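You operate a simulated robot arm through the tools that you are given. There is no shell and no other tool.

You run a simulated two-armed robot. Do the job below in one go: nothing can be reset, and whatever is moved stays where it is left.

TASK
Brush the lint off the foam roller, then wipe cleaner where the lint sat.
Fine: use the green brush; load the purple wiper pad at the green cleaner tub; brush and pad go back; the roller stays standing on its spot. Set down upright: green brush. A coat counts when it lies all over at full strength: go over it till it gets no stronger. What is to be rubbed or washed off counts as gone when no trace of it is left.

It is judged by the outcome, as a careful person would: the job done as asked, and still so three seconds after it is handed in. It fails if anything else is knocked over, pushed out of place, dropped, spilled or broken.

THE ROBOT
Two 7-joint arms with two-finger parallel grippers on one trunk that stands fixed in place. Base frame: the origin is at the foot of the trunk, x ahead of it, y to its left, z up. Readings come in mm, degrees, newtons and seconds.
The left shoulder is at [70, 156, 830], the right one opposite. Payload 3.91 kg a hand.
The TCP of each hand is the grasp point between the finger pads, 30 mm short of the fingertips. In the tool frame z runs along the fingers and y along their closing line. The gripper opens to 110 mm. The fingers are 20 mm wide and 10 mm thick; the gripper's body (48 by 112 mm) begins 55 mm behind the TCP.
Orientation is that of the tool frame in the base frame, as [roll, pitch, yaw] about the fixed x, y, z axes, in that order (R = Rz(yaw) Ry(pitch) Rx(roll)). With the fingers straight down and closing along the base's y, the tool's x points along the base's -x, its y along +y and its z along -z.

THE INTERFACE
- The arms move only by the tool play_rows. It takes "left_commands", "right_commands" or both (then of equal length, played together; a hand with none holds still); each is a list that holds one entry, the list of rows, each a list of 7 numbers: the turn, a rotation vector about the tool's x, y, z in rad, then the shift along the tool's x, y, z in mm, then the opening, from 0 (shut) to 1 (fully open). In form: [[[ax, ay, az, tx, ty, tz, fingers], ...]]. A call has 1 to 20 rows; each row shifts and turns the commanded pose from where the row before left it, along the tool's axes as they then stand. Each row takes 0.2 s and may step no farther than 50 mm and 8.6 degrees from the row before; otherwise, or with a gripper value out of range, the whole call is refused. Where a pose cannot be reached the arm comes as near as it can. A force on the tool above 40 N (or 10 N above the force at the start of the call, whichever is more), or a blocked arm, ends the call early, and 0.2 s more pass. Each finger travels about 108 mm/s and halts on what it meets, pressing with about 36 N; the grip force reading is that of the motor and also rises with nothing between the fingers. The clock runs only during rows and for 0.2 s after the last one: add rows that do not move to give the fingers time. It gives the time, the measured TCP pose, the force on the tool (base axes), the opening and the grip force at its end, in the units of the frame above (readings bear some noise), with the torque about the TCP (base axes, N m) and any sound that the robot's microphone picked up.
- Cameras (640 x 400 px; columns grow to the right, rows downward): "scene" is now at [115, 64.8, 1078.8]; the picture's right is [0.71, -0.70, -0.00], its down [-0.26, -0.26, -0.93] and it looks along [0.65, 0.66, -0.37] (base axes); focal length 310 px, centre (320, 200). "left" rides on the left gripper at [72, -17, -103] in its tool frame; the picture's right is [0.23, 0.97, 0.00], its down [-0.76, 0.18, -0.62] and it looks along [-0.61, 0.14, 0.78] (tool axes); focal length 222 px, centre (320, 200). "right" rides on the right gripper at [72, 17, -103] in its tool frame; the picture's right is [-0.23, 0.97, 0.00], its down [-0.76, -0.18, -0.62] and it looks along [-0.61, -0.14, 0.78] (tool axes); focal length 222 px, centre (320, 200). There is no depth. A picture from a camera that has moved, and an enlarged one, comes with that camera's place and axes in the base frame and with its lens.
- snapshot(camera): a new picture of that camera. The clock stands still meanwhile.
- lift_body(by): slides the trunk up (or, below 0, down) by that many mm; the arms and the scene camera ride with it, the base frame stays. It gives what a move gives, with no picture.
- aim_head(pan, tilt): turns the head with the scene camera to pan (to the left, within 86 degrees either way) and tilt (down, from -29 to 69), counted from straight ahead of the robot. It gives what a move gives.
- zoom(camera, box): a new picture of the part [left, top, right, bottom] of that camera's present view, enlarged. The clock stands still meanwhile.
- job_done(): hands the job in; it is judged then, once.

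Places have to be worked out from the pictures, the camera data and where the tool is seen. Open the grippers and draw the arms clear of the work before you hand the job in, unless the task says otherwise.

The tools are called as a command line: name --argument value ..., lists and objects as JSON in quotes. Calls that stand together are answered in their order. play_rows: Moves the arms, as the interface text tells. Its arguments: {"type":"object","properties":{"left_commands":{"type":"array","items":{"type":"array","items":{"type":"array","items":{"type":"number"}}}},"right_commands":{"type":"array","items":{"type":"array","items":{"type":"array","items":{"type":"number"}}}}},"required":[]} The other tools are called the same way: lift_body (by) slides the trunk up or down; aim_head (pan, tilt) turns the head that bears the scene camera; snapshot (camera) takes a picture; zoom (camera, box) takes an enlarged picture of a part of a camera's view; job_done () hands the job in.

At the start:

```text
time: 0.0
left_tcp_pos: [497.1, 563.2, 976.2]
left_ee_rot: [-180.0, 0.0, 180.0]
left_ft_force: [-0.5, -0.1, -0.3]
left_ft_torque: [0.0, 0.01, 0.03]
left_grip_width: 109.7
left_gripper_force: 0.0
right_tcp_pos: [875.1, 139.7, 891.0]
right_ee_rot: [180.0, 0.0, 180.0]
right_ft_force: [0.5, -1.1, -0.7]
right_ft_torque: [0.0, 0.01, -0.02]
right_grip_width: 110.1
right_gripper_force: 0.1
trunk travel left (down, up): [-275.0, 665.0]
head pan, tilt: [45.5, 21.4]
```

scene: 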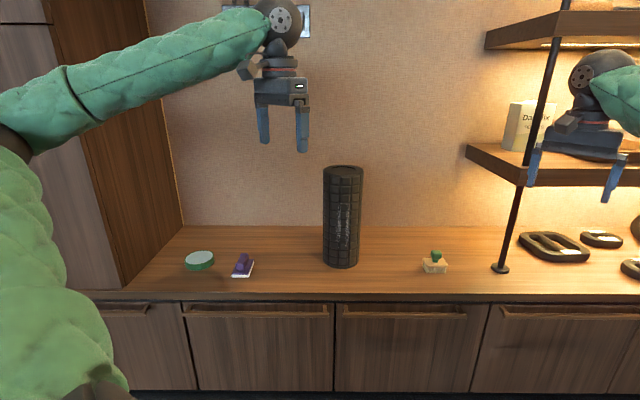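
right: 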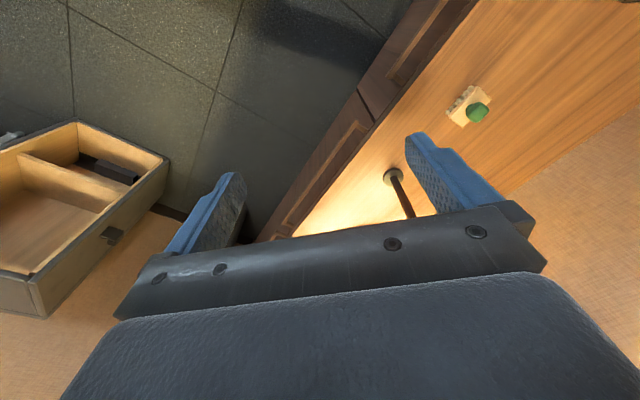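
left: 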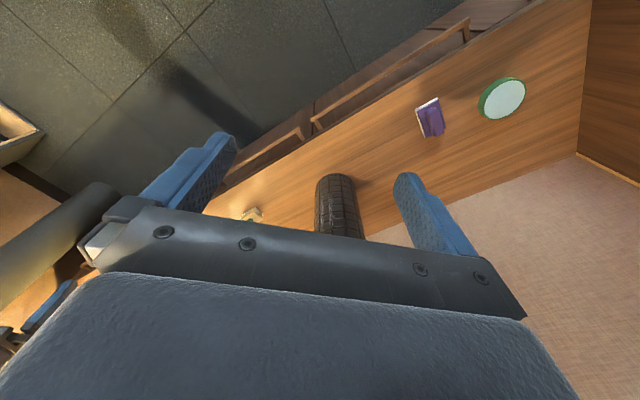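

The scene shows a tub and purple pad to the left, the roller in the middle, and the green-handled brush to the right on a counter. I'll zoom in on these to find the lint and work out places.

zoom --camera "scene" --box '[280, 150, 400, 280]'

zoom --camera "scene" --box '[170, 230, 270, 292]'

zoom --camera "scene" --box '[390, 230, 490, 292]'

zoom --camera "left" --box '[280, 60, 540, 240]'

zoom --camera "right" --box '[380, 60, 560, 180]'

```text
3.08 times, centred on (340, 215) of scene
camera zoom: at [115.0, 64.8, 1078.8], right [0.71, -0.7, 0.0], down [-0.26, -0.26, -0.93], along [0.65, 0.66, -0.37], focal length 955 px, centre (258, 154)
```

zoom: 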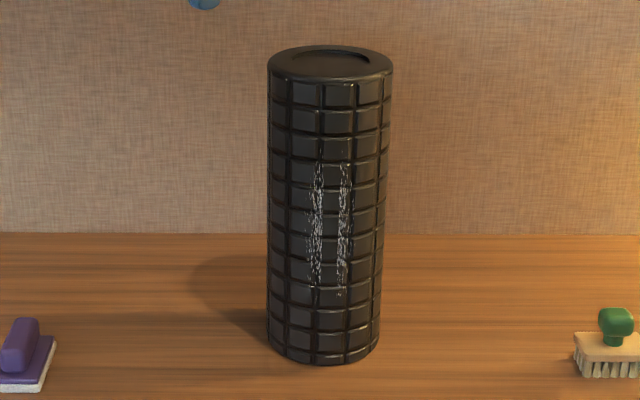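

```text
6.40 times, centred on (220, 261) of scene
camera zoom: at [115.0, 64.8, 1078.8], right [0.71, -0.7, 0.0], down [-0.26, -0.26, -0.93], along [0.65, 0.66, -0.37], focal length 1987 px, centre (960, -190)
```

zoom: 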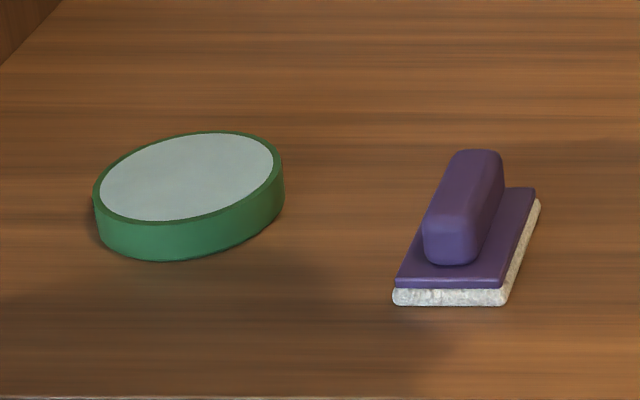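

```text
6.40 times, centred on (440, 261) of scene
camera zoom: at [115.0, 64.8, 1078.8], right [0.71, -0.7, 0.0], down [-0.26, -0.26, -0.93], along [0.65, 0.66, -0.37], focal length 1987 px, centre (-448, -190)
```

zoom: 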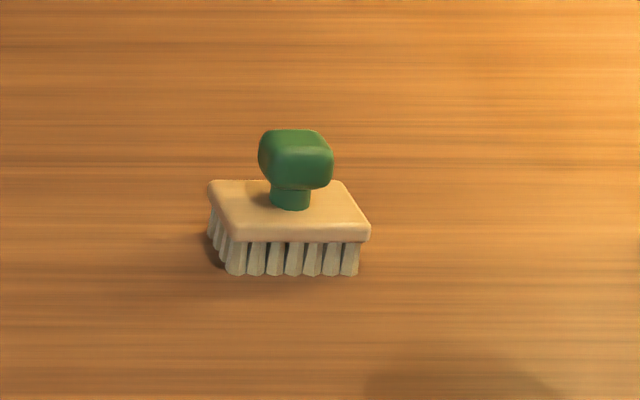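

```text
2.22 times, centred on (410, 150) of left
camera zoom: at [426.7, 546.6, 1079.5], right [-0.23, 0.97, 0.0], down [0.76, 0.18, 0.62], along [0.61, 0.14, -0.78], focal length 494 px, centre (120, 311)
```

zoom: 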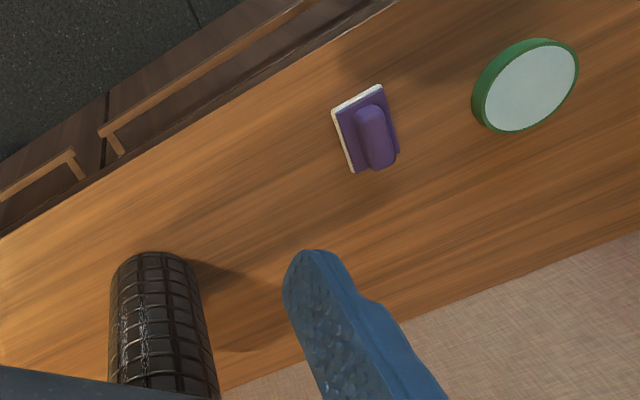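

```text
3.33 times, centred on (470, 120) of right
camera zoom: at [803.9, 156.7, 994.7], right [0.23, 0.97, 0.0], down [0.76, -0.18, 0.62], along [0.61, -0.14, -0.78], focal length 740 px, centre (-180, 467)
```

zoom: 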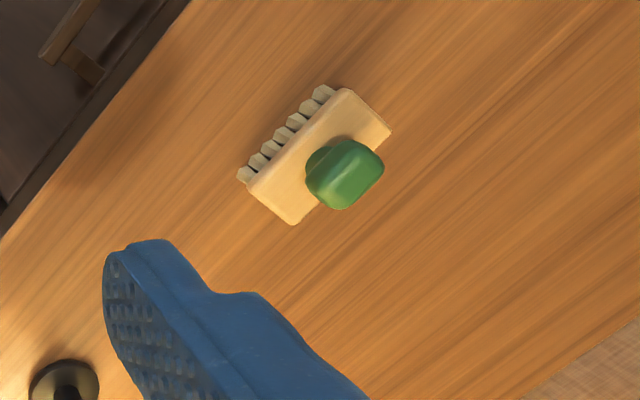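

The brush (green knob) triangulates to about [1007, 427, 540], the tub to about [468, 1024], the pad near [549, 875], and the roller stands near [848, 705] with lint facing me. Before I move the right arm aside I look to the right with the head to see what is there.

aim_head --pan 0 --tilt 35

snapshot --camera "scene"

aim_head --pan -50 --tilt 35

snapshot --camera "scene"

```text
time: 1.1
left_tcp_pos: [497.6, 563.1, 977.8]
left_ee_rot: [-180.0, 0.1, 180.0]
left_ft_force: [-0.5, -0.6, 0.0]
left_ft_torque: [0.01, 0.0, 0.03]
left_grip_width: 109.9
left_gripper_force: 0.0
right_tcp_pos: [876.3, 139.8, 891.0]
right_ee_rot: [179.9, 0.1, 180.0]
right_ft_force: [-1.0, 0.8, -1.3]
right_ft_torque: [0.0, 0.01, 0.0]
right_grip_width: 109.8
right_gripper_force: 0.1
trunk travel left (down, up): [-275.0, 665.0]
head pan, tilt: [0.0, 35.0]
```

```text
taken
camera scene: at [137.9, -1.4, 1057.2], right [0.0, -1.0, 0.0], down [-0.57, 0.0, -0.82], along [0.82, 0.0, -0.57], focal length 310 px, centre (320, 200)
```

scene: 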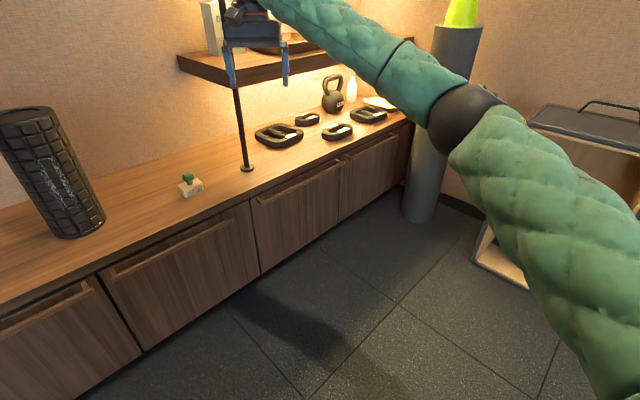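

```text
time: 2.3
left_tcp_pos: [496.3, 563.5, 977.4]
left_ee_rot: [180.0, -0.1, 180.0]
left_ft_force: [-0.2, -1.4, 0.6]
left_ft_torque: [0.0, 0.01, -0.03]
left_grip_width: 110.0
left_gripper_force: 0.2
right_tcp_pos: [876.0, 139.9, 890.1]
right_ee_rot: [-180.0, 0.1, 180.0]
right_ft_force: [0.3, -0.5, 0.1]
right_ft_torque: [-0.01, -0.02, -0.01]
right_grip_width: 110.0
right_gripper_force: 0.0
trunk travel left (down, up): [-275.0, 665.0]
head pan, tilt: [-50.0, 35.0]
```

```text
taken
camera scene: at [106.5, -68.9, 1057.2], right [-0.77, -0.64, 0.0], down [-0.37, 0.44, -0.82], along [0.53, -0.63, -0.57], focal length 310 px, centre (320, 200)
```

scene: 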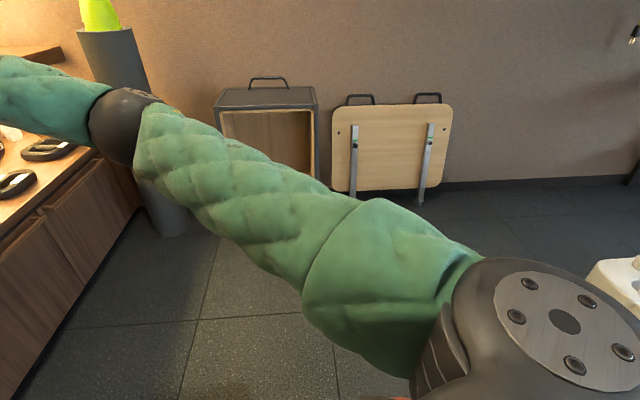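

The right side is clear, so I draw the right hand back and to the right, out of the left arm's way.

play_rows --right_commands '[[[0, 0, 0, 45, -20, 0, 1], [0, 0, 0, 45, -20, 0, 1], [0, 0, 0, 45, -20, 0, 1], [0, 0, 0, 45, -20, 0, 1], [0, 0, 0, 45, -20, 0, 1], [0, 0, 0, 45, -20, 0, 1], [0, 0, 0, 0, 0, 0, 1]]]'

aim_head --pan 30 --tilt 30

snapshot --camera "scene"

```text
time: 3.9
left_tcp_pos: [497.0, 562.6, 978.2]
left_ee_rot: [180.0, 0.0, -179.9]
left_ft_force: [0.4, -0.2, -0.1]
left_ft_torque: [-0.01, -0.02, -0.01]
left_grip_width: 109.9
left_gripper_force: 0.1
right_tcp_pos: [605.4, 20.4, 890.1]
right_ee_rot: [-180.0, -0.1, -180.0]
right_ft_force: [-1.2, -0.4, -0.3]
right_ft_torque: [-0.01, -0.02, 0.02]
right_grip_width: 110.1
right_gripper_force: 0.0
trunk travel left (down, up): [-275.0, 665.0]
head pan, tilt: [-50.0, 35.0]
```

```text
time: 5.4
left_tcp_pos: [496.2, 563.7, 978.0]
left_ee_rot: [-180.0, 0.0, -180.0]
left_ft_force: [0.5, -1.0, 0.1]
left_ft_torque: [0.0, -0.01, -0.01]
left_grip_width: 110.1
left_gripper_force: 0.1
right_tcp_pos: [605.4, 20.6, 890.2]
right_ee_rot: [179.9, 0.1, -180.0]
right_ft_force: [0.8, -0.5, -0.2]
right_ft_torque: [0.01, -0.03, -0.02]
right_grip_width: 110.3
right_gripper_force: 0.0
trunk travel left (down, up): [-275.0, 665.0]
head pan, tilt: [30.0, 30.0]
```

```text
taken
camera scene: at [128.1, 43.6, 1065.0], right [0.5, -0.87, 0.0], down [-0.43, -0.25, -0.87], along [0.75, 0.43, -0.5], focal length 310 px, centre (320, 200)
```

scene: 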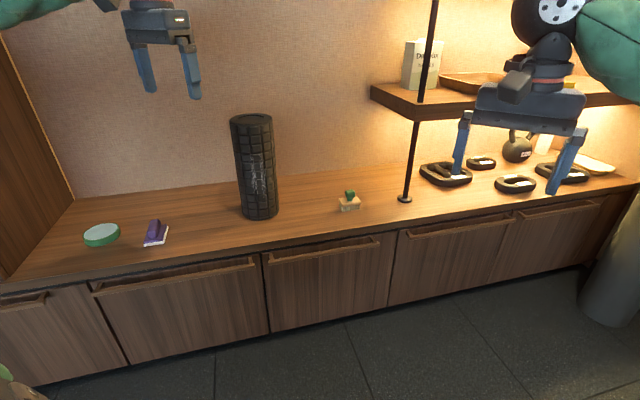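

The right hand is clear. I lower the trunk 150 mm for better reach and check the scene again.

lift_body --by -150

play_rows --left_commands '[[[0, 0, -0.1323, 0, 0, 0, 1], [0, 0, -0.1323, 0, 0, 0, 1], [0, 0, -0.1323, 0, 0, 0, 1], [0, 0, -0.1323, 0, 0, 0, 1], [0, 0, -0.1323, 0, 0, 0, 1], [0, 0, -0.1323, 0, 0, 0, 1], [0, 0, 0, 0, 0, 0, 1]]]'

aim_head --pan 45.5 --tilt 21.4

snapshot --camera "scene"

snapshot --camera "left"

```text
time: 7.2
left_tcp_pos: [496.3, 563.7, 827.7]
left_ee_rot: [180.0, 0.0, -180.0]
left_ft_force: [0.7, -0.4, 0.6]
left_ft_torque: [0.01, 0.0, 0.03]
left_grip_width: 110.0
left_gripper_force: 0.2
right_tcp_pos: [607.4, 20.7, 740.5]
right_ee_rot: [180.0, 0.1, 180.0]
right_ft_force: [-0.2, 1.4, -0.6]
right_ft_torque: [0.0, -0.01, 0.01]
right_grip_width: 110.2
right_gripper_force: 0.0
trunk travel left (down, up): [-125.0, 815.0]
head pan, tilt: [30.0, 30.0]
```

```text
time: 8.8
left_tcp_pos: [496.8, 561.9, 828.2]
left_ee_rot: [179.9, -0.1, -134.4]
left_ft_force: [0.0, -0.2, 0.6]
left_ft_torque: [0.01, -0.02, 0.01]
left_grip_width: 110.1
left_gripper_force: 0.0
right_tcp_pos: [604.9, 19.8, 739.5]
right_ee_rot: [-179.9, 0.0, -180.0]
right_ft_force: [0.2, -0.3, -0.5]
right_ft_torque: [-0.01, 0.01, 0.0]
right_grip_width: 110.0
right_gripper_force: 0.1
trunk travel left (down, up): [-125.0, 815.0]
head pan, tilt: [30.0, 30.0]
```

```text
time: 9.6
left_tcp_pos: [496.3, 562.1, 826.0]
left_ee_rot: [-179.9, 0.0, -134.5]
left_ft_force: [0.3, 0.4, 0.3]
left_ft_torque: [-0.03, -0.07, -0.02]
left_grip_width: 109.8
left_gripper_force: 0.1
right_tcp_pos: [605.1, 20.8, 740.3]
right_ee_rot: [-180.0, 0.0, -180.0]
right_ft_force: [-0.2, -0.5, -0.3]
right_ft_torque: [0.0, 0.02, 0.02]
right_grip_width: 110.1
right_gripper_force: 0.1
trunk travel left (down, up): [-125.0, 815.0]
head pan, tilt: [45.5, 21.4]
```

```text
taken
camera scene: at [114.9, 64.6, 928.7], right [0.71, -0.7, 0.0], down [-0.26, -0.26, -0.93], along [0.65, 0.66, -0.37], focal length 310 px, centre (320, 200)
```

scene: 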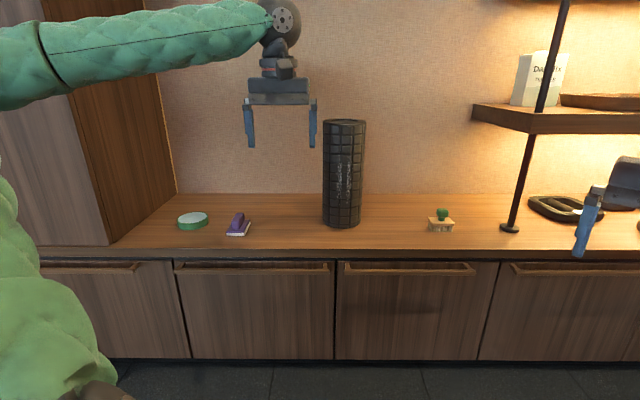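

```text
taken
camera left: at [460.3, 499.7, 929.5], right [-0.85, 0.52, 0.0], down [0.41, 0.67, 0.62], along [0.32, 0.53, -0.78], focal length 222 px, centre (320, 200)
```

left: 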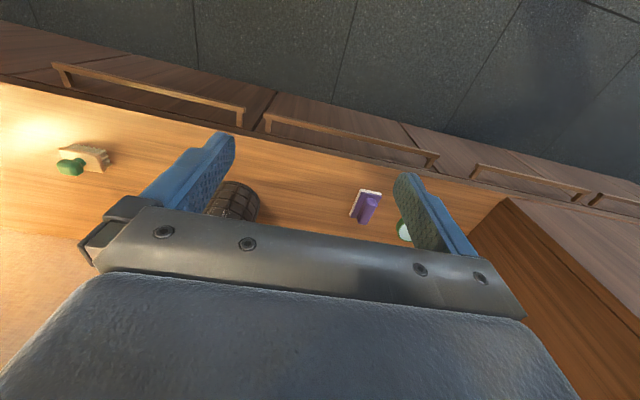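

With the trunk 150 mm lower at the same head angle I have a clean vertical baseline; I zoom on each object to measure positions.

zoom --camera "scene" --box '[390, 190, 490, 252]'

zoom --camera "scene" --box '[160, 190, 260, 252]'

zoom --camera "scene" --box '[280, 110, 400, 240]'

zoom --camera "scene" --box '[420, 20, 640, 260]'

```text
6.40 times, centred on (440, 221) of scene
camera zoom: at [114.9, 64.6, 928.7], right [0.71, -0.7, 0.0], down [-0.26, -0.26, -0.93], along [0.65, 0.66, -0.37], focal length 1987 px, centre (-448, 66)
```

zoom: 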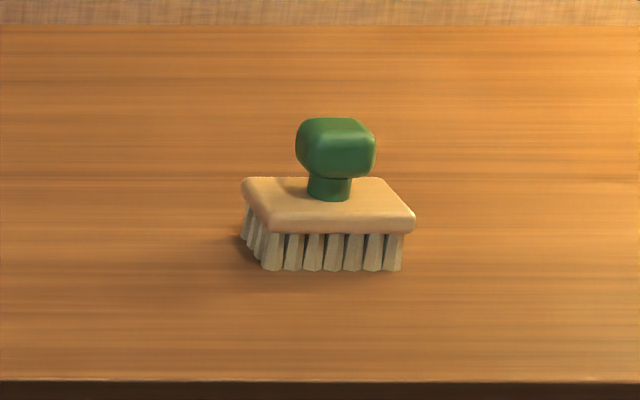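

```text
6.40 times, centred on (210, 221) of scene
camera zoom: at [114.9, 64.6, 928.7], right [0.71, -0.7, 0.0], down [-0.26, -0.26, -0.93], along [0.65, 0.66, -0.37], focal length 1987 px, centre (1024, 66)
```

zoom: 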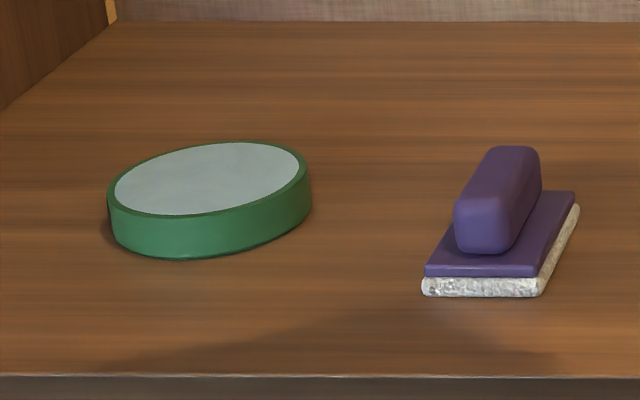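

```text
3.08 times, centred on (340, 175) of scene
camera zoom: at [114.9, 64.6, 928.7], right [0.71, -0.7, 0.0], down [-0.26, -0.26, -0.93], along [0.65, 0.66, -0.37], focal length 955 px, centre (258, 277)
```

zoom: 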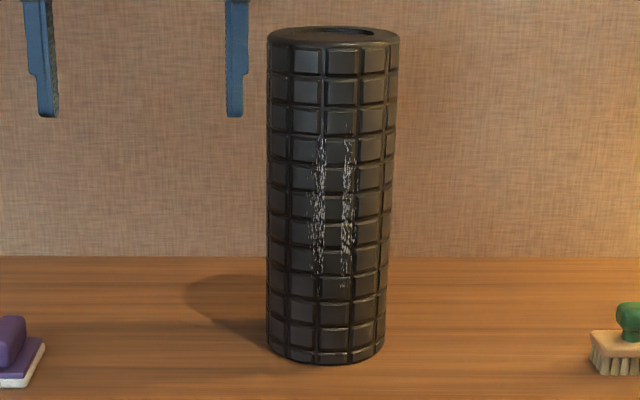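

```text
1.67 times, centred on (530, 140) of scene
camera zoom: at [114.9, 64.6, 928.7], right [0.71, -0.7, 0.0], down [-0.26, -0.26, -0.93], along [0.65, 0.66, -0.37], focal length 517 px, centre (-30, 300)
```

zoom: 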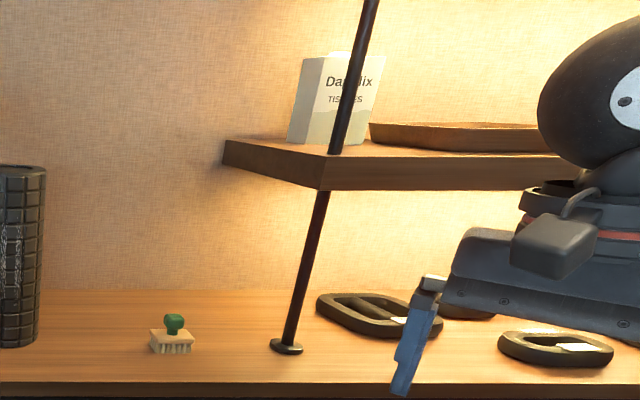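

The vertical baseline gives: counter top z≈479, brush knob centre at about [1007, 428, 538] (block top ≈516), shelf well to the right of it. I move the left hand to a standoff near the brush and tilt it outwards about 38°.

play_rows --left_commands '[[[0, 0, 0, -12.6, -41.7, 11.5, 1], [0, 0, 0, -12.6, -41.7, 11.5, 1], [0, 0, 0, -12.6, -41.7, 11.5, 1], [0, 0, 0, -12.6, -41.7, 11.5, 1], [0, 0, 0, -12.6, -41.7, 11.5, 1], [0, 0, 0, -12.6, -41.7, 11.5, 1], [0, 0, 0, -12.6, -41.7, 11.5, 1], [0, 0, 0, -12.6, -41.7, 11.5, 1], [0, 0, 0, -12.6, -41.7, 11.5, 1], [0, 0, 0, -12.6, -41.7, 11.5, 1], [0, 0, 0, -12.6, -41.7, 11.5, 1], [0, -0.1326, 0, 0, 0, 0, 1], [0, -0.1326, 0, 0, 0, 0, 1], [0, -0.1326, 0, 0, 0, 0, 1], [0, -0.1326, 0, 0, 0, 0, 1], [0, -0.1326, 0, 0, 0, 0, 1], [0, 0, 0, 0, 0, 0, 1]]]'

snapshot --camera "left"

snapshot --camera "scene"

```text
time: 13.2
left_tcp_pos: [921.1, 340.7, 702.2]
left_ee_rot: [-180.0, 38.0, -134.6]
left_ft_force: [0.6, 0.2, 0.1]
left_ft_torque: [-0.01, -0.03, -0.01]
left_grip_width: 110.0
left_gripper_force: 0.1
right_tcp_pos: [606.5, 20.9, 740.0]
right_ee_rot: [-179.9, 0.0, -180.0]
right_ft_force: [-0.4, 0.7, -0.3]
right_ft_torque: [0.02, -0.02, 0.02]
right_grip_width: 109.9
right_gripper_force: 0.0
trunk travel left (down, up): [-125.0, 815.0]
head pan, tilt: [45.5, 21.4]
```

```text
taken
camera left: at [850.8, 242.5, 736.2], right [-0.82, 0.55, -0.14], down [0.02, 0.28, 0.96], along [0.57, 0.78, -0.24], focal length 222 px, centre (320, 200)
```

left: 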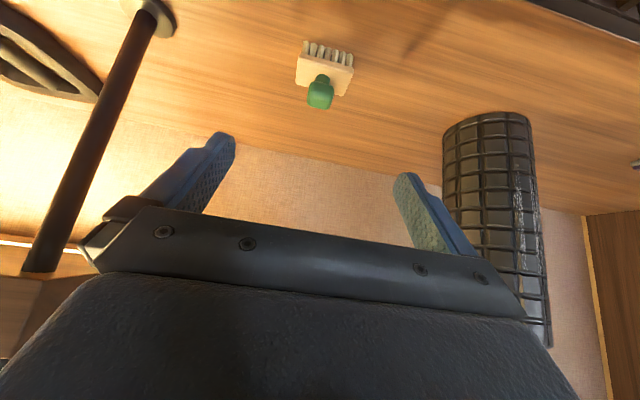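

```text
taken
camera scene: at [115.0, 64.6, 928.8], right [0.71, -0.7, 0.0], down [-0.26, -0.26, -0.93], along [0.65, 0.66, -0.37], focal length 310 px, centre (320, 200)
```

scene: 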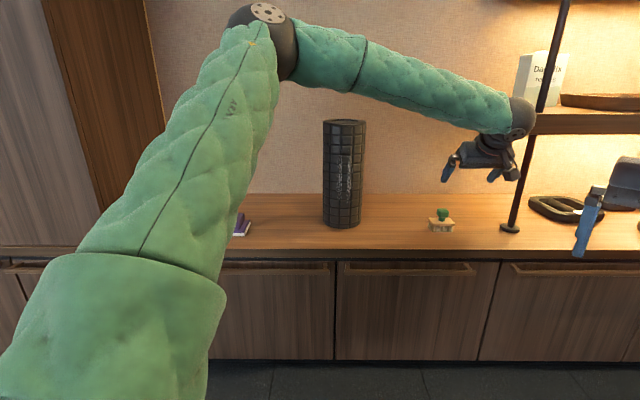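

The tool reached the planned pose exactly and the brush lies straight along the approach. I advance along the tool axis to about 60 mm short and look again.

play_rows --left_commands '[[[0, 0, 0, 1, 0, 32.5, 0.8], [0, 0, 0, 1, 0, 32.5, 0.8], [0, 0, 0, 1, 0, 32.5, 0.8], [0, 0, 0, 1, 0, 32.5, 0.8], [0, 0, 0, 0, 0, 0, 0.8]]]'

zoom --camera "left" --box '[160, 0, 480, 200]'

zoom --camera "scene" --box '[390, 160, 490, 250]'

```text
time: 14.4
left_tcp_pos: [974.8, 394.5, 597.4]
left_ee_rot: [-180.0, 38.0, -134.5]
left_ft_force: [-0.5, -0.6, -0.1]
left_ft_torque: [0.0, -0.01, 0.01]
left_grip_width: 88.1
left_gripper_force: 0.2
right_tcp_pos: [606.2, 20.1, 741.1]
right_ee_rot: [-180.0, 0.1, 179.9]
right_ft_force: [0.8, 0.1, 0.2]
right_ft_torque: [-0.03, -0.03, 0.02]
right_grip_width: 110.1
right_gripper_force: 0.0
trunk travel left (down, up): [-125.0, 815.0]
head pan, tilt: [45.5, 21.4]
```

```text
2.00 times, centred on (320, 100) of left
camera zoom: at [904.2, 297.6, 632.1], right [-0.82, 0.56, -0.14], down [0.03, 0.28, 0.96], along [0.57, 0.78, -0.24], focal length 444 px, centre (320, 400)
```

zoom: 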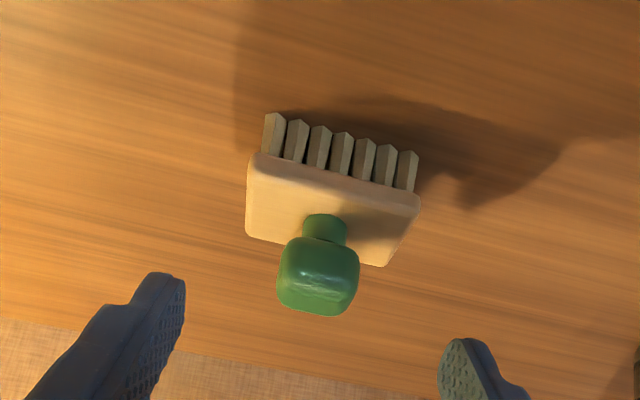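

```text
4.44 times, centred on (440, 205) of scene
camera zoom: at [115.1, 64.6, 928.8], right [0.71, -0.7, 0.0], down [-0.26, -0.26, -0.93], along [0.65, 0.66, -0.37], focal length 1380 px, centre (-213, 178)
```

zoom: 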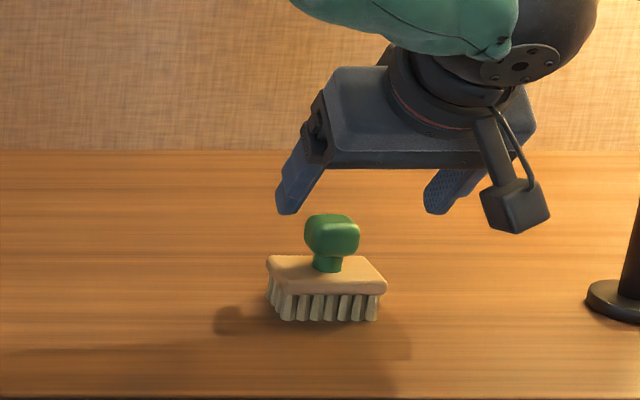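

The knob is centred between the fingers, about 75 mm ahead along the tool axis. I advance 57 mm so the tips stay just above the wooden block.

play_rows --left_commands '[[[0, 0, 0, -0.5, 0, 20, 0.8], [0, 0, 0, -0.5, 0, 20, 0.8], [0, 0, 0, 0, 0, 10, 0.8], [0, 0, 0, 0, 0, 7, 0.8], [0, 0, 0, 0, 0, 0, 0.8]]]'

zoom --camera "left" --box '[160, 60, 480, 260]'

zoom --camera "scene" --box '[400, 180, 480, 240]'

```text
time: 15.6
left_tcp_pos: [1000.5, 420.0, 551.5]
left_ee_rot: [-179.9, 37.9, -134.5]
left_ft_force: [0.0, -0.9, 0.0]
left_ft_torque: [-0.02, 0.02, 0.02]
left_grip_width: 88.0
left_gripper_force: 0.1
right_tcp_pos: [605.4, 20.0, 741.0]
right_ee_rot: [-180.0, 0.0, -179.9]
right_ft_force: [-0.2, 0.6, -1.2]
right_ft_torque: [-0.03, 0.03, 0.0]
right_grip_width: 109.9
right_gripper_force: 0.2
trunk travel left (down, up): [-125.0, 815.0]
head pan, tilt: [45.5, 21.4]
```

```text
2.00 times, centred on (320, 160) of left
camera zoom: at [929.9, 323.6, 587.1], right [-0.82, 0.55, -0.14], down [0.03, 0.28, 0.96], along [0.57, 0.78, -0.24], focal length 444 px, centre (320, 280)
```

zoom: 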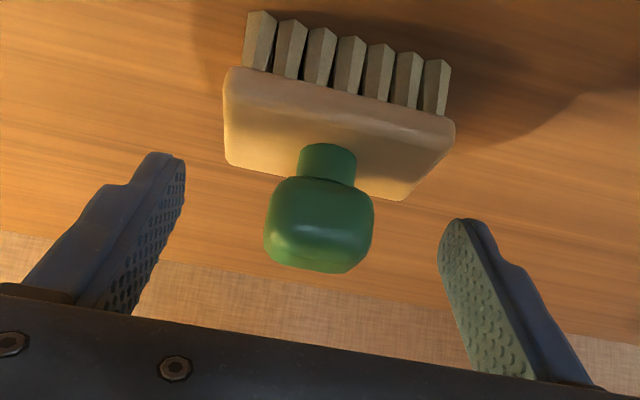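

```text
6.67 times, centred on (440, 210) of scene
camera zoom: at [115.1, 64.6, 928.8], right [0.71, -0.7, 0.0], down [-0.26, -0.26, -0.93], along [0.65, 0.66, -0.37], focal length 2070 px, centre (-480, 133)
```

zoom: 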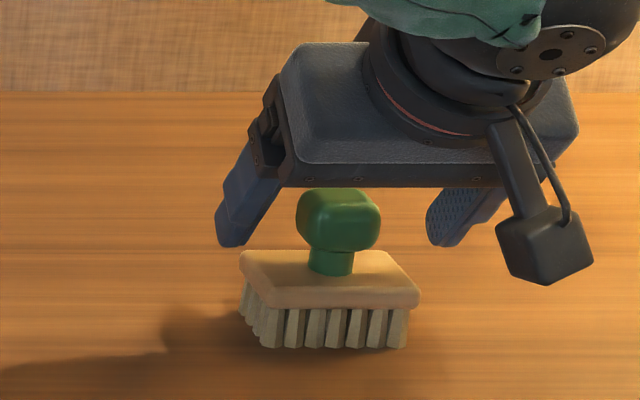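

The knob sits centred between the fingers with tips just above the block. I close the gripper.

play_rows --left_commands '[[[0, 0, 0, 0, 0, 0, 0.5], [0, 0, 0, 0, 0, 0, 0.4], [0, 0, 0, 0, 0, 0, 0.3], [0, 0, 0, 0, 0, 0, 0.2], [0, 0, 0, 0, 0, 0, 0.1], [0, 0, 0, 0, 0, 0, 0.0], [0, 0, 0, 0, 0, 0, 0.0]]]'

zoom --camera "left" --box '[160, 60, 480, 260]'

zoom --camera "scene" --box '[400, 180, 480, 240]'

```text
time: 17.2
left_tcp_pos: [1000.2, 422.2, 552.4]
left_ee_rot: [180.0, 38.0, -134.6]
left_ft_force: [-0.7, 0.0, -0.1]
left_ft_torque: [-0.05, -0.03, 0.0]
left_grip_width: 33.5
left_gripper_force: 35.8
right_tcp_pos: [606.0, 19.9, 739.3]
right_ee_rot: [-180.0, 0.0, -180.0]
right_ft_force: [-0.2, -0.4, 0.4]
right_ft_torque: [0.03, -0.02, 0.01]
right_grip_width: 110.2
right_gripper_force: 0.1
trunk travel left (down, up): [-125.0, 815.0]
head pan, tilt: [45.5, 21.4]
```

```text
2.00 times, centred on (320, 160) of left
camera zoom: at [929.8, 323.5, 587.1], right [-0.82, 0.55, -0.14], down [0.03, 0.28, 0.96], along [0.57, 0.78, -0.24], focal length 444 px, centre (320, 280)
```

zoom: 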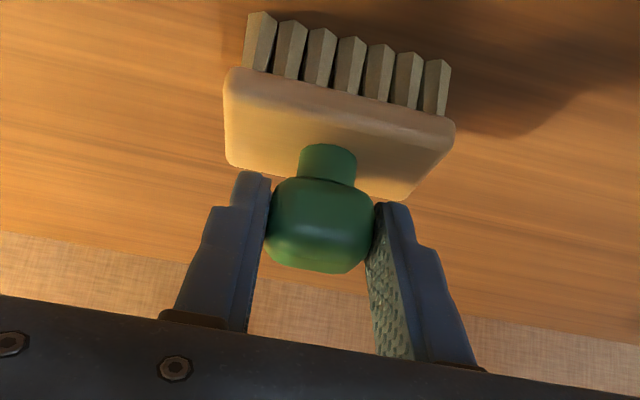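

```text
6.67 times, centred on (440, 210) of scene
camera zoom: at [115.0, 64.6, 928.8], right [0.71, -0.7, 0.0], down [-0.26, -0.26, -0.93], along [0.65, 0.66, -0.37], focal length 2070 px, centre (-480, 133)
```

zoom: 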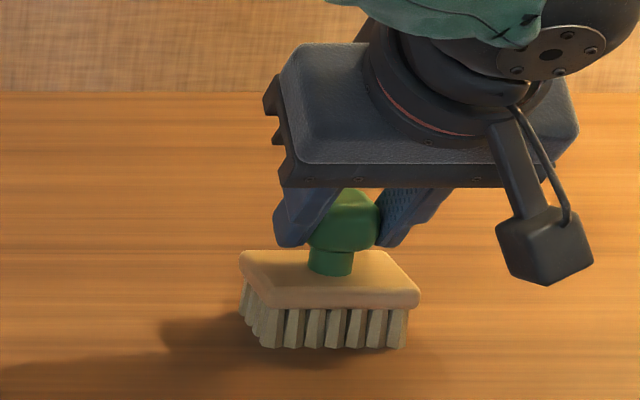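

The knob is held (33.5 mm, 36 N) and the brush has not shifted. I lift it straight up 60 mm and check the hold.

play_rows --left_commands '[[[0, 0, 0, -6.2, 0, -7.9, 0], [0, 0, 0, -6.2, 0, -7.9, 0], [0, 0, 0, -12.3, 0, -15.8, 0], [0, 0, 0, -12.3, 0, -15.8, 0], [0, 0, 0, 0, 0, 0, 0]]]'

zoom --camera "left" --box '[160, 60, 480, 260]'

zoom --camera "scene" --box '[400, 160, 480, 240]'

```text
time: 18.4
left_tcp_pos: [998.8, 420.5, 612.6]
left_ee_rot: [-180.0, 38.1, -134.5]
left_ft_force: [0.5, -0.6, -0.3]
left_ft_torque: [-0.05, 0.02, 0.03]
left_grip_width: 33.4
left_gripper_force: 36.3
right_tcp_pos: [606.4, 20.3, 740.6]
right_ee_rot: [-180.0, 0.0, 180.0]
right_ft_force: [-0.4, -0.4, -0.5]
right_ft_torque: [-0.02, -0.03, -0.01]
right_grip_width: 109.8
right_gripper_force: 0.1
trunk travel left (down, up): [-125.0, 815.0]
head pan, tilt: [45.5, 21.4]
```

```text
2.00 times, centred on (320, 160) of left
camera zoom: at [929.5, 323.4, 647.4], right [-0.82, 0.55, -0.14], down [0.03, 0.28, 0.96], along [0.57, 0.78, -0.24], focal length 444 px, centre (320, 280)
```

zoom: 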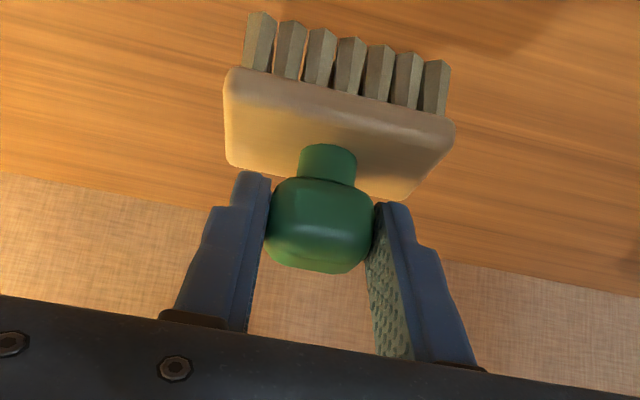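

```text
5.00 times, centred on (440, 200) of scene
camera zoom: at [115.0, 64.6, 928.7], right [0.71, -0.7, 0.0], down [-0.26, -0.26, -0.93], along [0.65, 0.66, -0.37], focal length 1552 px, centre (-280, 200)
```

zoom: 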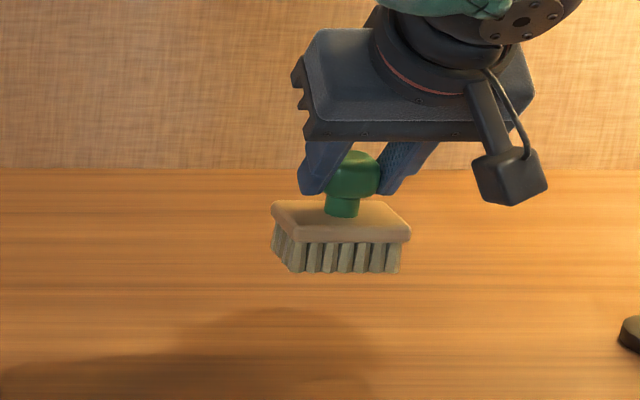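

The brush hangs firmly at the same angle. I back it away from the shelf and counter depth, to a free spot in front of and right of the roller.

play_rows --left_commands '[[[0, 0, 0, 12.75, 30, -22.7, 0], [0, 0, 0, 12.75, 30, -22.7, 0], [0, 0, 0, 12.75, 30, -22.7, 0], [0, 0, 0, 12.75, 30, -22.7, 0], [0, 0, 0, 12.75, 30, -22.7, 0], [0, 0, 0, 12.75, 30, -22.7, 0], [0, 0, 0, 0, 0, 0, 0]]]'

play_rows --left_commands '[[[-0.01387, -0.08062, 0.11318, 0, 0, 0, 0], [-0.01387, -0.08062, 0.11318, 0, 0, 0, 0], [-0.01387, -0.08062, 0.11318, 0, 0, 0, 0], [-0.01387, -0.08062, 0.11318, 0, 0, 0, 0], [-0.01387, -0.08062, 0.11318, 0, 0, 0, 0], [0, 0, 0, 0, 0, 0, 0]]]'

snapshot --camera "scene"

```text
time: 20.0
left_tcp_pos: [770.6, 443.7, 671.5]
left_ee_rot: [180.0, 38.0, -134.5]
left_ft_force: [0.4, -0.7, -0.8]
left_ft_torque: [-0.01, 0.02, -0.03]
left_grip_width: 33.4
left_gripper_force: 36.0
right_tcp_pos: [607.2, 20.4, 740.1]
right_ee_rot: [-180.0, 0.0, 180.0]
right_ft_force: [0.9, -0.7, -0.4]
right_ft_torque: [-0.02, -0.03, -0.02]
right_grip_width: 109.9
right_gripper_force: 0.0
trunk travel left (down, up): [-125.0, 815.0]
head pan, tilt: [45.5, 21.4]
```

```text
time: 21.4
left_tcp_pos: [770.6, 443.6, 671.7]
left_ee_rot: [137.1, 48.6, 171.4]
left_ft_force: [-0.3, 0.1, -1.2]
left_ft_torque: [-0.01, 0.01, 0.01]
left_grip_width: 33.5
left_gripper_force: 35.9
right_tcp_pos: [606.1, 20.6, 739.7]
right_ee_rot: [179.9, 0.0, -179.9]
right_ft_force: [0.4, 0.2, 0.2]
right_ft_torque: [0.0, 0.01, 0.03]
right_grip_width: 110.1
right_gripper_force: 0.0
trunk travel left (down, up): [-125.0, 815.0]
head pan, tilt: [45.5, 21.4]
```

```text
taken
camera scene: at [115.0, 64.6, 928.8], right [0.71, -0.7, 0.0], down [-0.26, -0.26, -0.93], along [0.65, 0.66, -0.37], focal length 310 px, centre (320, 200)
```

scene: 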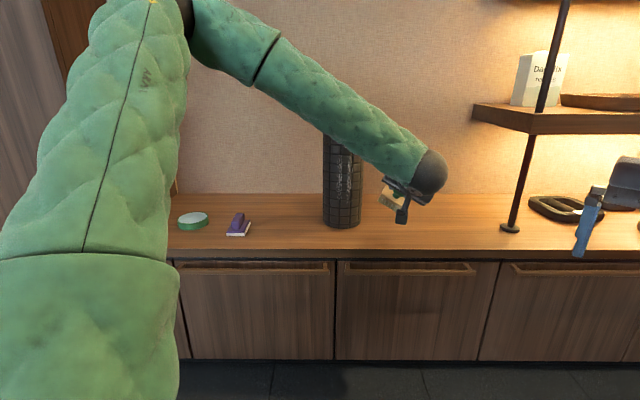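

The rotation tracks well. I continue it so that the bristles end up facing the roller.

play_rows --left_commands '[[[-0.01387, -0.08062, 0.11318, 0, 0, 0, 0], [-0.01387, -0.08062, 0.11318, 0, 0, 0, 0], [-0.01387, -0.08062, 0.11318, 0, 0, 0, 0], [-0.01387, -0.08062, 0.11318, 0, 0, 0, 0], [-0.01387, -0.08062, 0.11318, 0, 0, 0, 0], [-0.01387, -0.08062, 0.11318, 0, 0, 0, 0], [-0.01387, -0.08062, 0.11318, 0, 0, 0, 0], [-0.01387, -0.08062, 0.11318, 0, 0, 0, 0], [-0.01387, -0.08062, 0.11318, 0, 0, 0, 0], [-0.01387, -0.08062, 0.11318, 0, 0, 0, 0], [0, 0, 0, 0, 0, 0, 0]]]'

snapshot --camera "scene"

snapshot --camera "left"

```text
time: 23.8
left_tcp_pos: [771.0, 443.3, 671.7]
left_ee_rot: [90.0, 0.0, 97.4]
left_ft_force: [0.6, -0.1, -0.8]
left_ft_torque: [-0.02, 0.03, -0.01]
left_grip_width: 33.4
left_gripper_force: 35.9
right_tcp_pos: [606.0, 20.4, 739.7]
right_ee_rot: [-180.0, 0.0, 180.0]
right_ft_force: [-0.6, -0.1, 0.2]
right_ft_torque: [-0.02, -0.01, 0.01]
right_grip_width: 110.2
right_gripper_force: 0.0
trunk travel left (down, up): [-125.0, 815.0]
head pan, tilt: [45.5, 21.4]
```

```text
taken
camera scene: at [114.9, 64.8, 928.8], right [0.71, -0.7, 0.0], down [-0.26, -0.26, -0.93], along [0.65, 0.66, -0.37], focal length 310 px, centre (320, 200)
```

scene: 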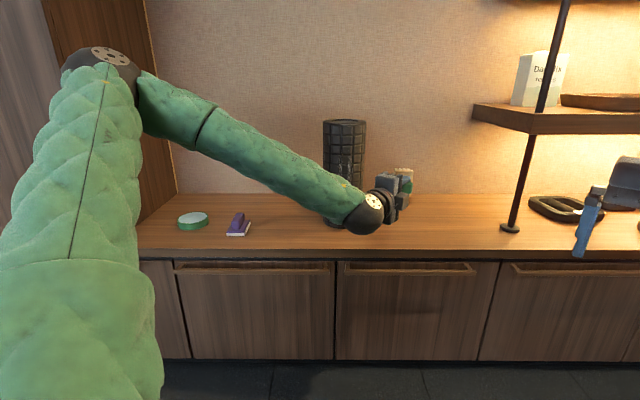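

```text
taken
camera left: at [660.7, 502.9, 653.5], right [-0.03, 0.23, 0.97], down [-0.52, -0.84, 0.18], along [0.85, -0.5, 0.14], focal length 222 px, centre (320, 200)
```

left: 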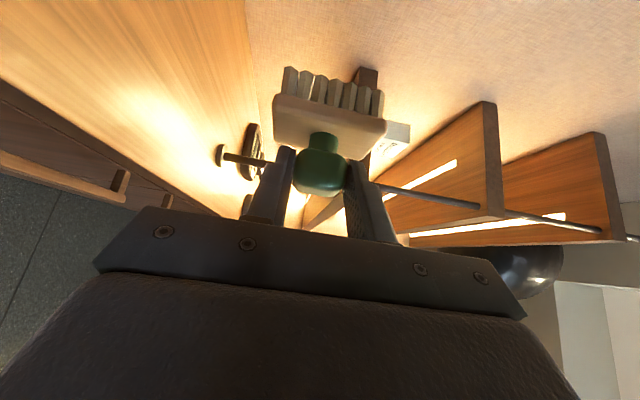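

The tool is level with bristles facing the counter wall direction. I move it left to stand in front of the roller, about 55 mm away from its surface at mid-lint height.

play_rows --left_commands '[[[0, 0, 0, 27.1, -6.4, -9.8, 0], [0, 0, 0, 27.1, -6.4, -9.8, 0], [0, 0, 0, 27.1, -6.4, -9.8, 0], [0, 0, 0, 27.1, -6.4, -9.8, 0], [0, 0, 0, 27.1, -6.4, -9.8, 0], [0, 0, 0, 0, 0, 0, 0]]]'

snapshot --camera "scene"

snapshot --camera "left"

snapshot --camera "right"

```text
time: 25.2
left_tcp_pos: [705.1, 569.9, 639.5]
left_ee_rot: [89.9, 0.0, 97.5]
left_ft_force: [-0.3, 0.1, -1.5]
left_ft_torque: [-0.05, 0.03, 0.05]
left_grip_width: 33.3
left_gripper_force: 36.3
right_tcp_pos: [605.8, 19.1, 739.3]
right_ee_rot: [-180.0, 0.0, -179.9]
right_ft_force: [-0.2, -0.2, 0.1]
right_ft_torque: [-0.03, -0.02, -0.05]
right_grip_width: 109.9
right_gripper_force: 0.0
trunk travel left (down, up): [-125.0, 815.0]
head pan, tilt: [45.5, 21.4]
```

```text
taken
camera scene: at [114.8, 64.4, 929.1], right [0.71, -0.7, 0.0], down [-0.26, -0.26, -0.93], along [0.65, 0.66, -0.36], focal length 310 px, centre (320, 200)
```

scene: 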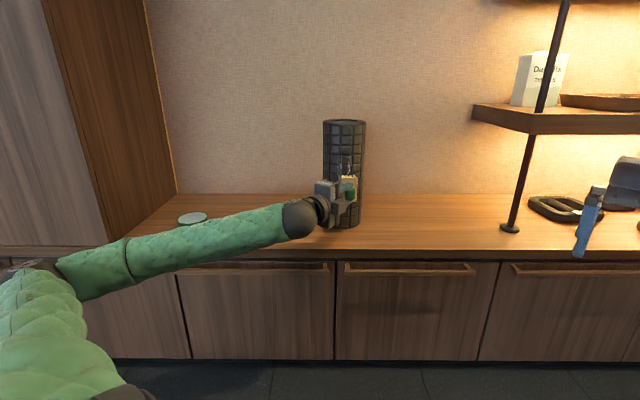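

```text
taken
camera left: at [594.6, 630.5, 621.6], right [-0.03, 0.23, 0.97], down [-0.52, -0.84, 0.18], along [0.85, -0.5, 0.14], focal length 222 px, centre (320, 200)
```

left: 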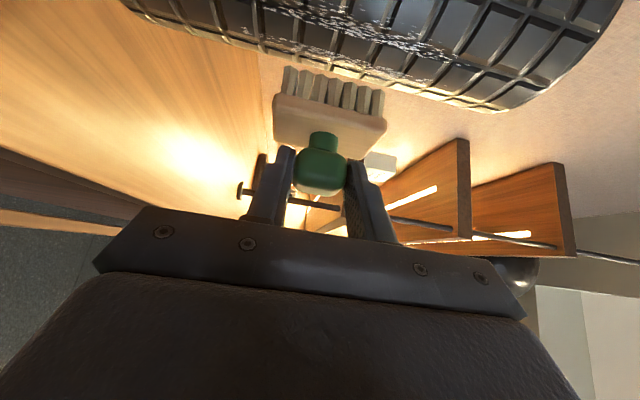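

```text
taken
camera right: at [533.9, 36.8, 844.7], right [0.23, 0.97, 0.0], down [0.76, -0.18, 0.62], along [0.61, -0.14, -0.78], focal length 222 px, centre (320, 200)
```

right: 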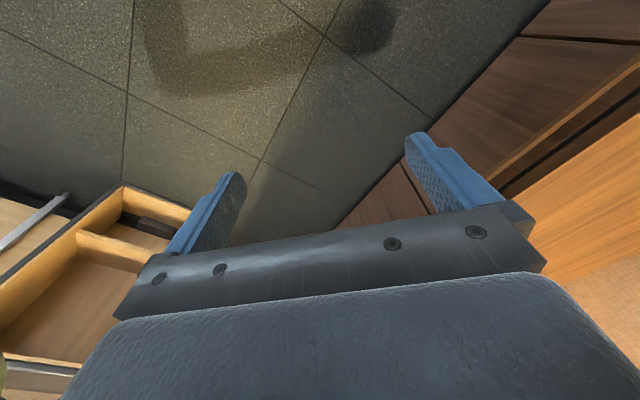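

The left wrist camera sees the lint and the gap clearly. I close 44 mm of the roughly 57 mm gap and look again.

play_rows --left_commands '[[[0, 0, 0, 6.8, 0, 8.7, 0], [0, 0, 0, 6.8, 0, 8.7, 0], [0, 0, 0, 6.8, 0, 8.7, 0], [0, 0, 0, 6.8, 0, 8.7, 0], [0, 0, 0, 0, 0, 0, 0]]]'

snapshot --camera "left"

zoom --camera "scene" --box '[290, 110, 400, 240]'

```text
time: 26.4
left_tcp_pos: [734.6, 601.6, 641.1]
left_ee_rot: [90.0, 0.0, 97.4]
left_ft_force: [-4.7, -5.4, 3.7]
left_ft_torque: [0.01, -0.01, -0.08]
left_grip_width: 33.4
left_gripper_force: 35.7
right_tcp_pos: [605.3, 19.6, 740.2]
right_ee_rot: [180.0, 0.0, -180.0]
right_ft_force: [-0.4, 0.3, -0.1]
right_ft_torque: [0.0, 0.02, 0.04]
right_grip_width: 110.0
right_gripper_force: 0.0
trunk travel left (down, up): [-125.0, 815.0]
head pan, tilt: [45.5, 21.4]
```

```text
taken
camera left: at [625.5, 661.2, 622.2], right [-0.03, 0.23, 0.97], down [-0.52, -0.84, 0.18], along [0.85, -0.5, 0.14], focal length 222 px, centre (320, 200)
```

left: 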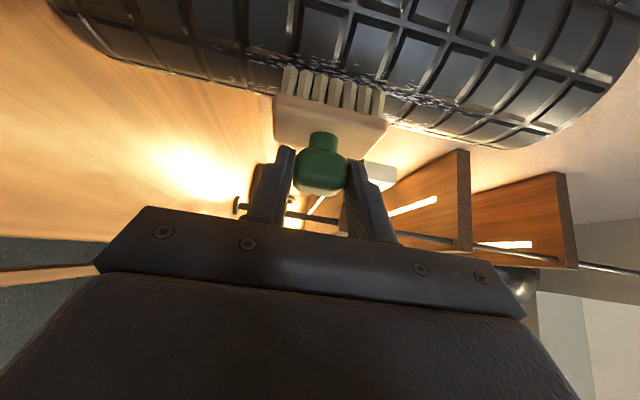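

```text
3.08 times, centred on (345, 175) of scene
camera zoom: at [114.4, 64.3, 928.9], right [0.71, -0.7, 0.0], down [-0.26, -0.26, -0.93], along [0.65, 0.66, -0.36], focal length 955 px, centre (243, 277)
```

zoom: 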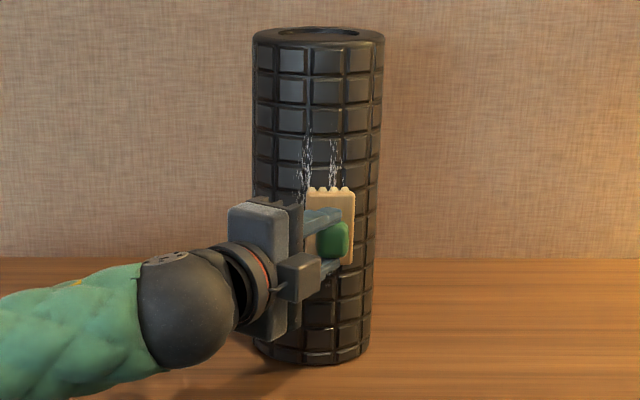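

Contact came a little early: about 7 N on the bristles with the roller unmoved. I ease back 2 mm and read the force before stroking.

play_rows --left_commands '[[[0, 0, 0, -1.23, 0, -1.58, 0], [0, 0, 0, 0, 0, 0, 0]]]'

zoom --camera "left" --box '[200, 0, 440, 150]'

```text
time: 27.0
left_tcp_pos: [734.9, 601.6, 638.2]
left_ee_rot: [90.2, 0.1, 97.5]
left_ft_force: [-1.9, -3.1, 0.2]
left_ft_torque: [0.04, -0.01, -0.15]
left_grip_width: 33.5
left_gripper_force: 36.2
right_tcp_pos: [605.7, 20.0, 739.8]
right_ee_rot: [179.9, 0.0, 180.0]
right_ft_force: [-0.7, 0.7, -0.4]
right_ft_torque: [0.01, 0.0, -0.01]
right_grip_width: 109.8
right_gripper_force: 0.1
trunk travel left (down, up): [-125.0, 815.0]
head pan, tilt: [45.5, 21.4]
```

```text
2.67 times, centred on (320, 75) of left
camera zoom: at [624.4, 660.6, 620.9], right [-0.03, 0.23, 0.97], down [-0.52, -0.84, 0.18], along [0.85, -0.5, 0.14], focal length 592 px, centre (320, 533)
```

zoom: 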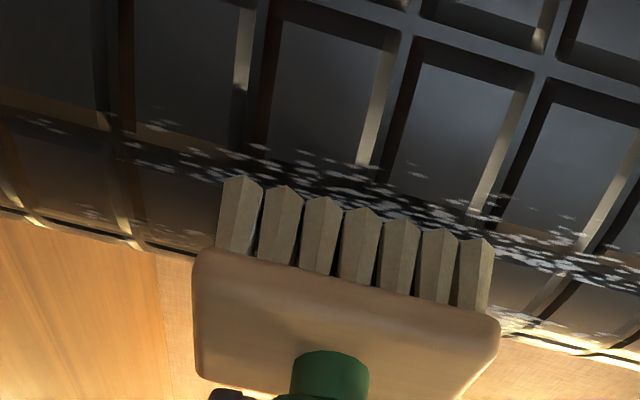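

About 3.6 N now, a gentle contact. I make a first slow vertical stroke: down 70 mm, up 145 mm, and back, then look.

play_rows --left_commands '[[[0, 0, 0, 0, -14, 0, 0], [0, 0, 0, 0, -14, 0, 0], [0, 0, 0, 0, -14, 0, 0], [0, 0, 0, 0, -14, 0, 0], [0, 0, 0, 0, -14, 0, 0], [0, 0, 0, 0, 0, 0, 0]]]'

zoom --camera "left" --box '[120, 0, 520, 150]'

zoom --camera "scene" --box '[290, 110, 400, 240]'

```text
time: 28.4
left_tcp_pos: [733.8, 602.1, 569.5]
left_ee_rot: [90.0, 0.1, 97.5]
left_ft_force: [-5.1, -4.9, 0.9]
left_ft_torque: [0.01, -0.04, -0.1]
left_grip_width: 33.4
left_gripper_force: 35.6
right_tcp_pos: [605.9, 19.0, 739.8]
right_ee_rot: [-179.9, 0.0, 179.9]
right_ft_force: [0.2, 0.4, 0.8]
right_ft_torque: [0.0, 0.0, -0.01]
right_grip_width: 110.1
right_gripper_force: 0.0
trunk travel left (down, up): [-125.0, 815.0]
head pan, tilt: [45.5, 21.4]
```

```text
1.60 times, centred on (320, 75) of left
camera zoom: at [624.1, 660.6, 551.1], right [-0.03, 0.23, 0.97], down [-0.52, -0.84, 0.18], along [0.85, -0.5, 0.14], focal length 355 px, centre (320, 400)
```

zoom: 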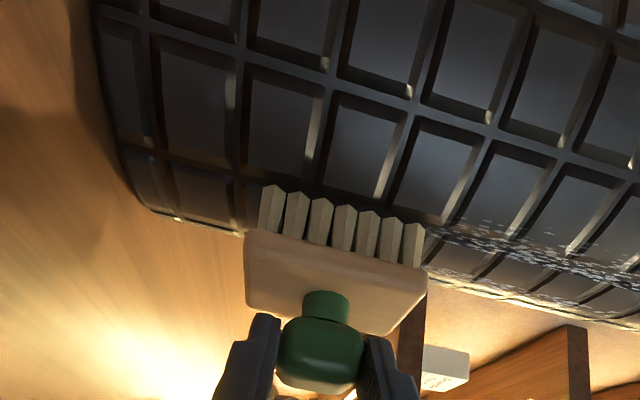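

```text
3.08 times, centred on (345, 175) of scene
camera zoom: at [114.6, 64.6, 928.8], right [0.71, -0.7, 0.0], down [-0.26, -0.26, -0.93], along [0.65, 0.66, -0.36], focal length 955 px, centre (243, 277)
```

zoom: 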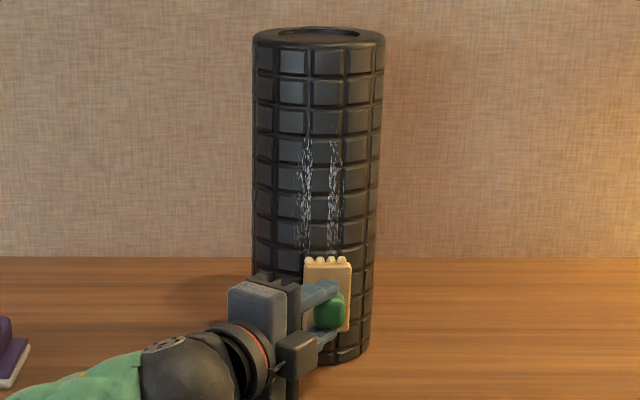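

The roller is steady, but a flat brush on the round surface only touches between the two lint stripes. I zoom in closely to see how brush and stripes line up.

zoom --camera "scene" --box '[320, 150, 372, 230]'

zoom --camera "left" --box '[250, 40, 450, 165]'

```text
5.00 times, centred on (346, 190) of scene
camera zoom: at [114.6, 64.6, 928.8], right [0.71, -0.7, 0.0], down [-0.26, -0.26, -0.93], along [0.65, 0.66, -0.36], focal length 1552 px, centre (190, 250)
```

zoom: 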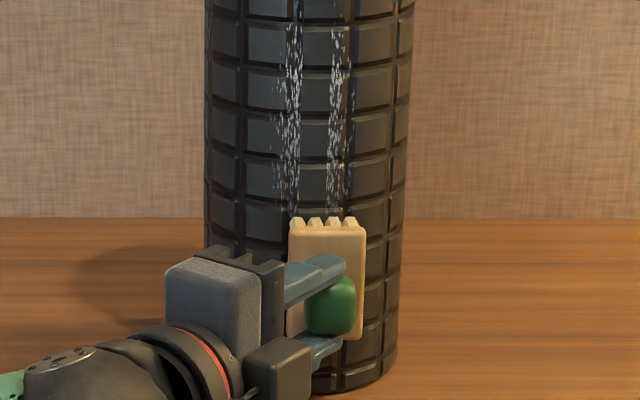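

```text
3.20 times, centred on (350, 102) of left
camera zoom: at [624.1, 660.6, 551.1], right [-0.03, 0.23, 0.97], down [-0.52, -0.84, 0.18], along [0.85, -0.5, 0.14], focal length 711 px, centre (224, 512)
```

zoom: 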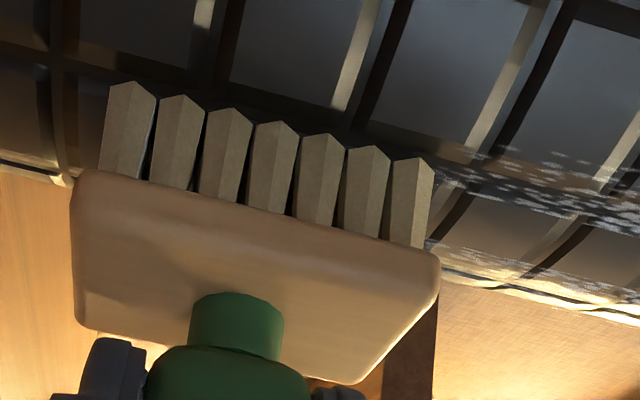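

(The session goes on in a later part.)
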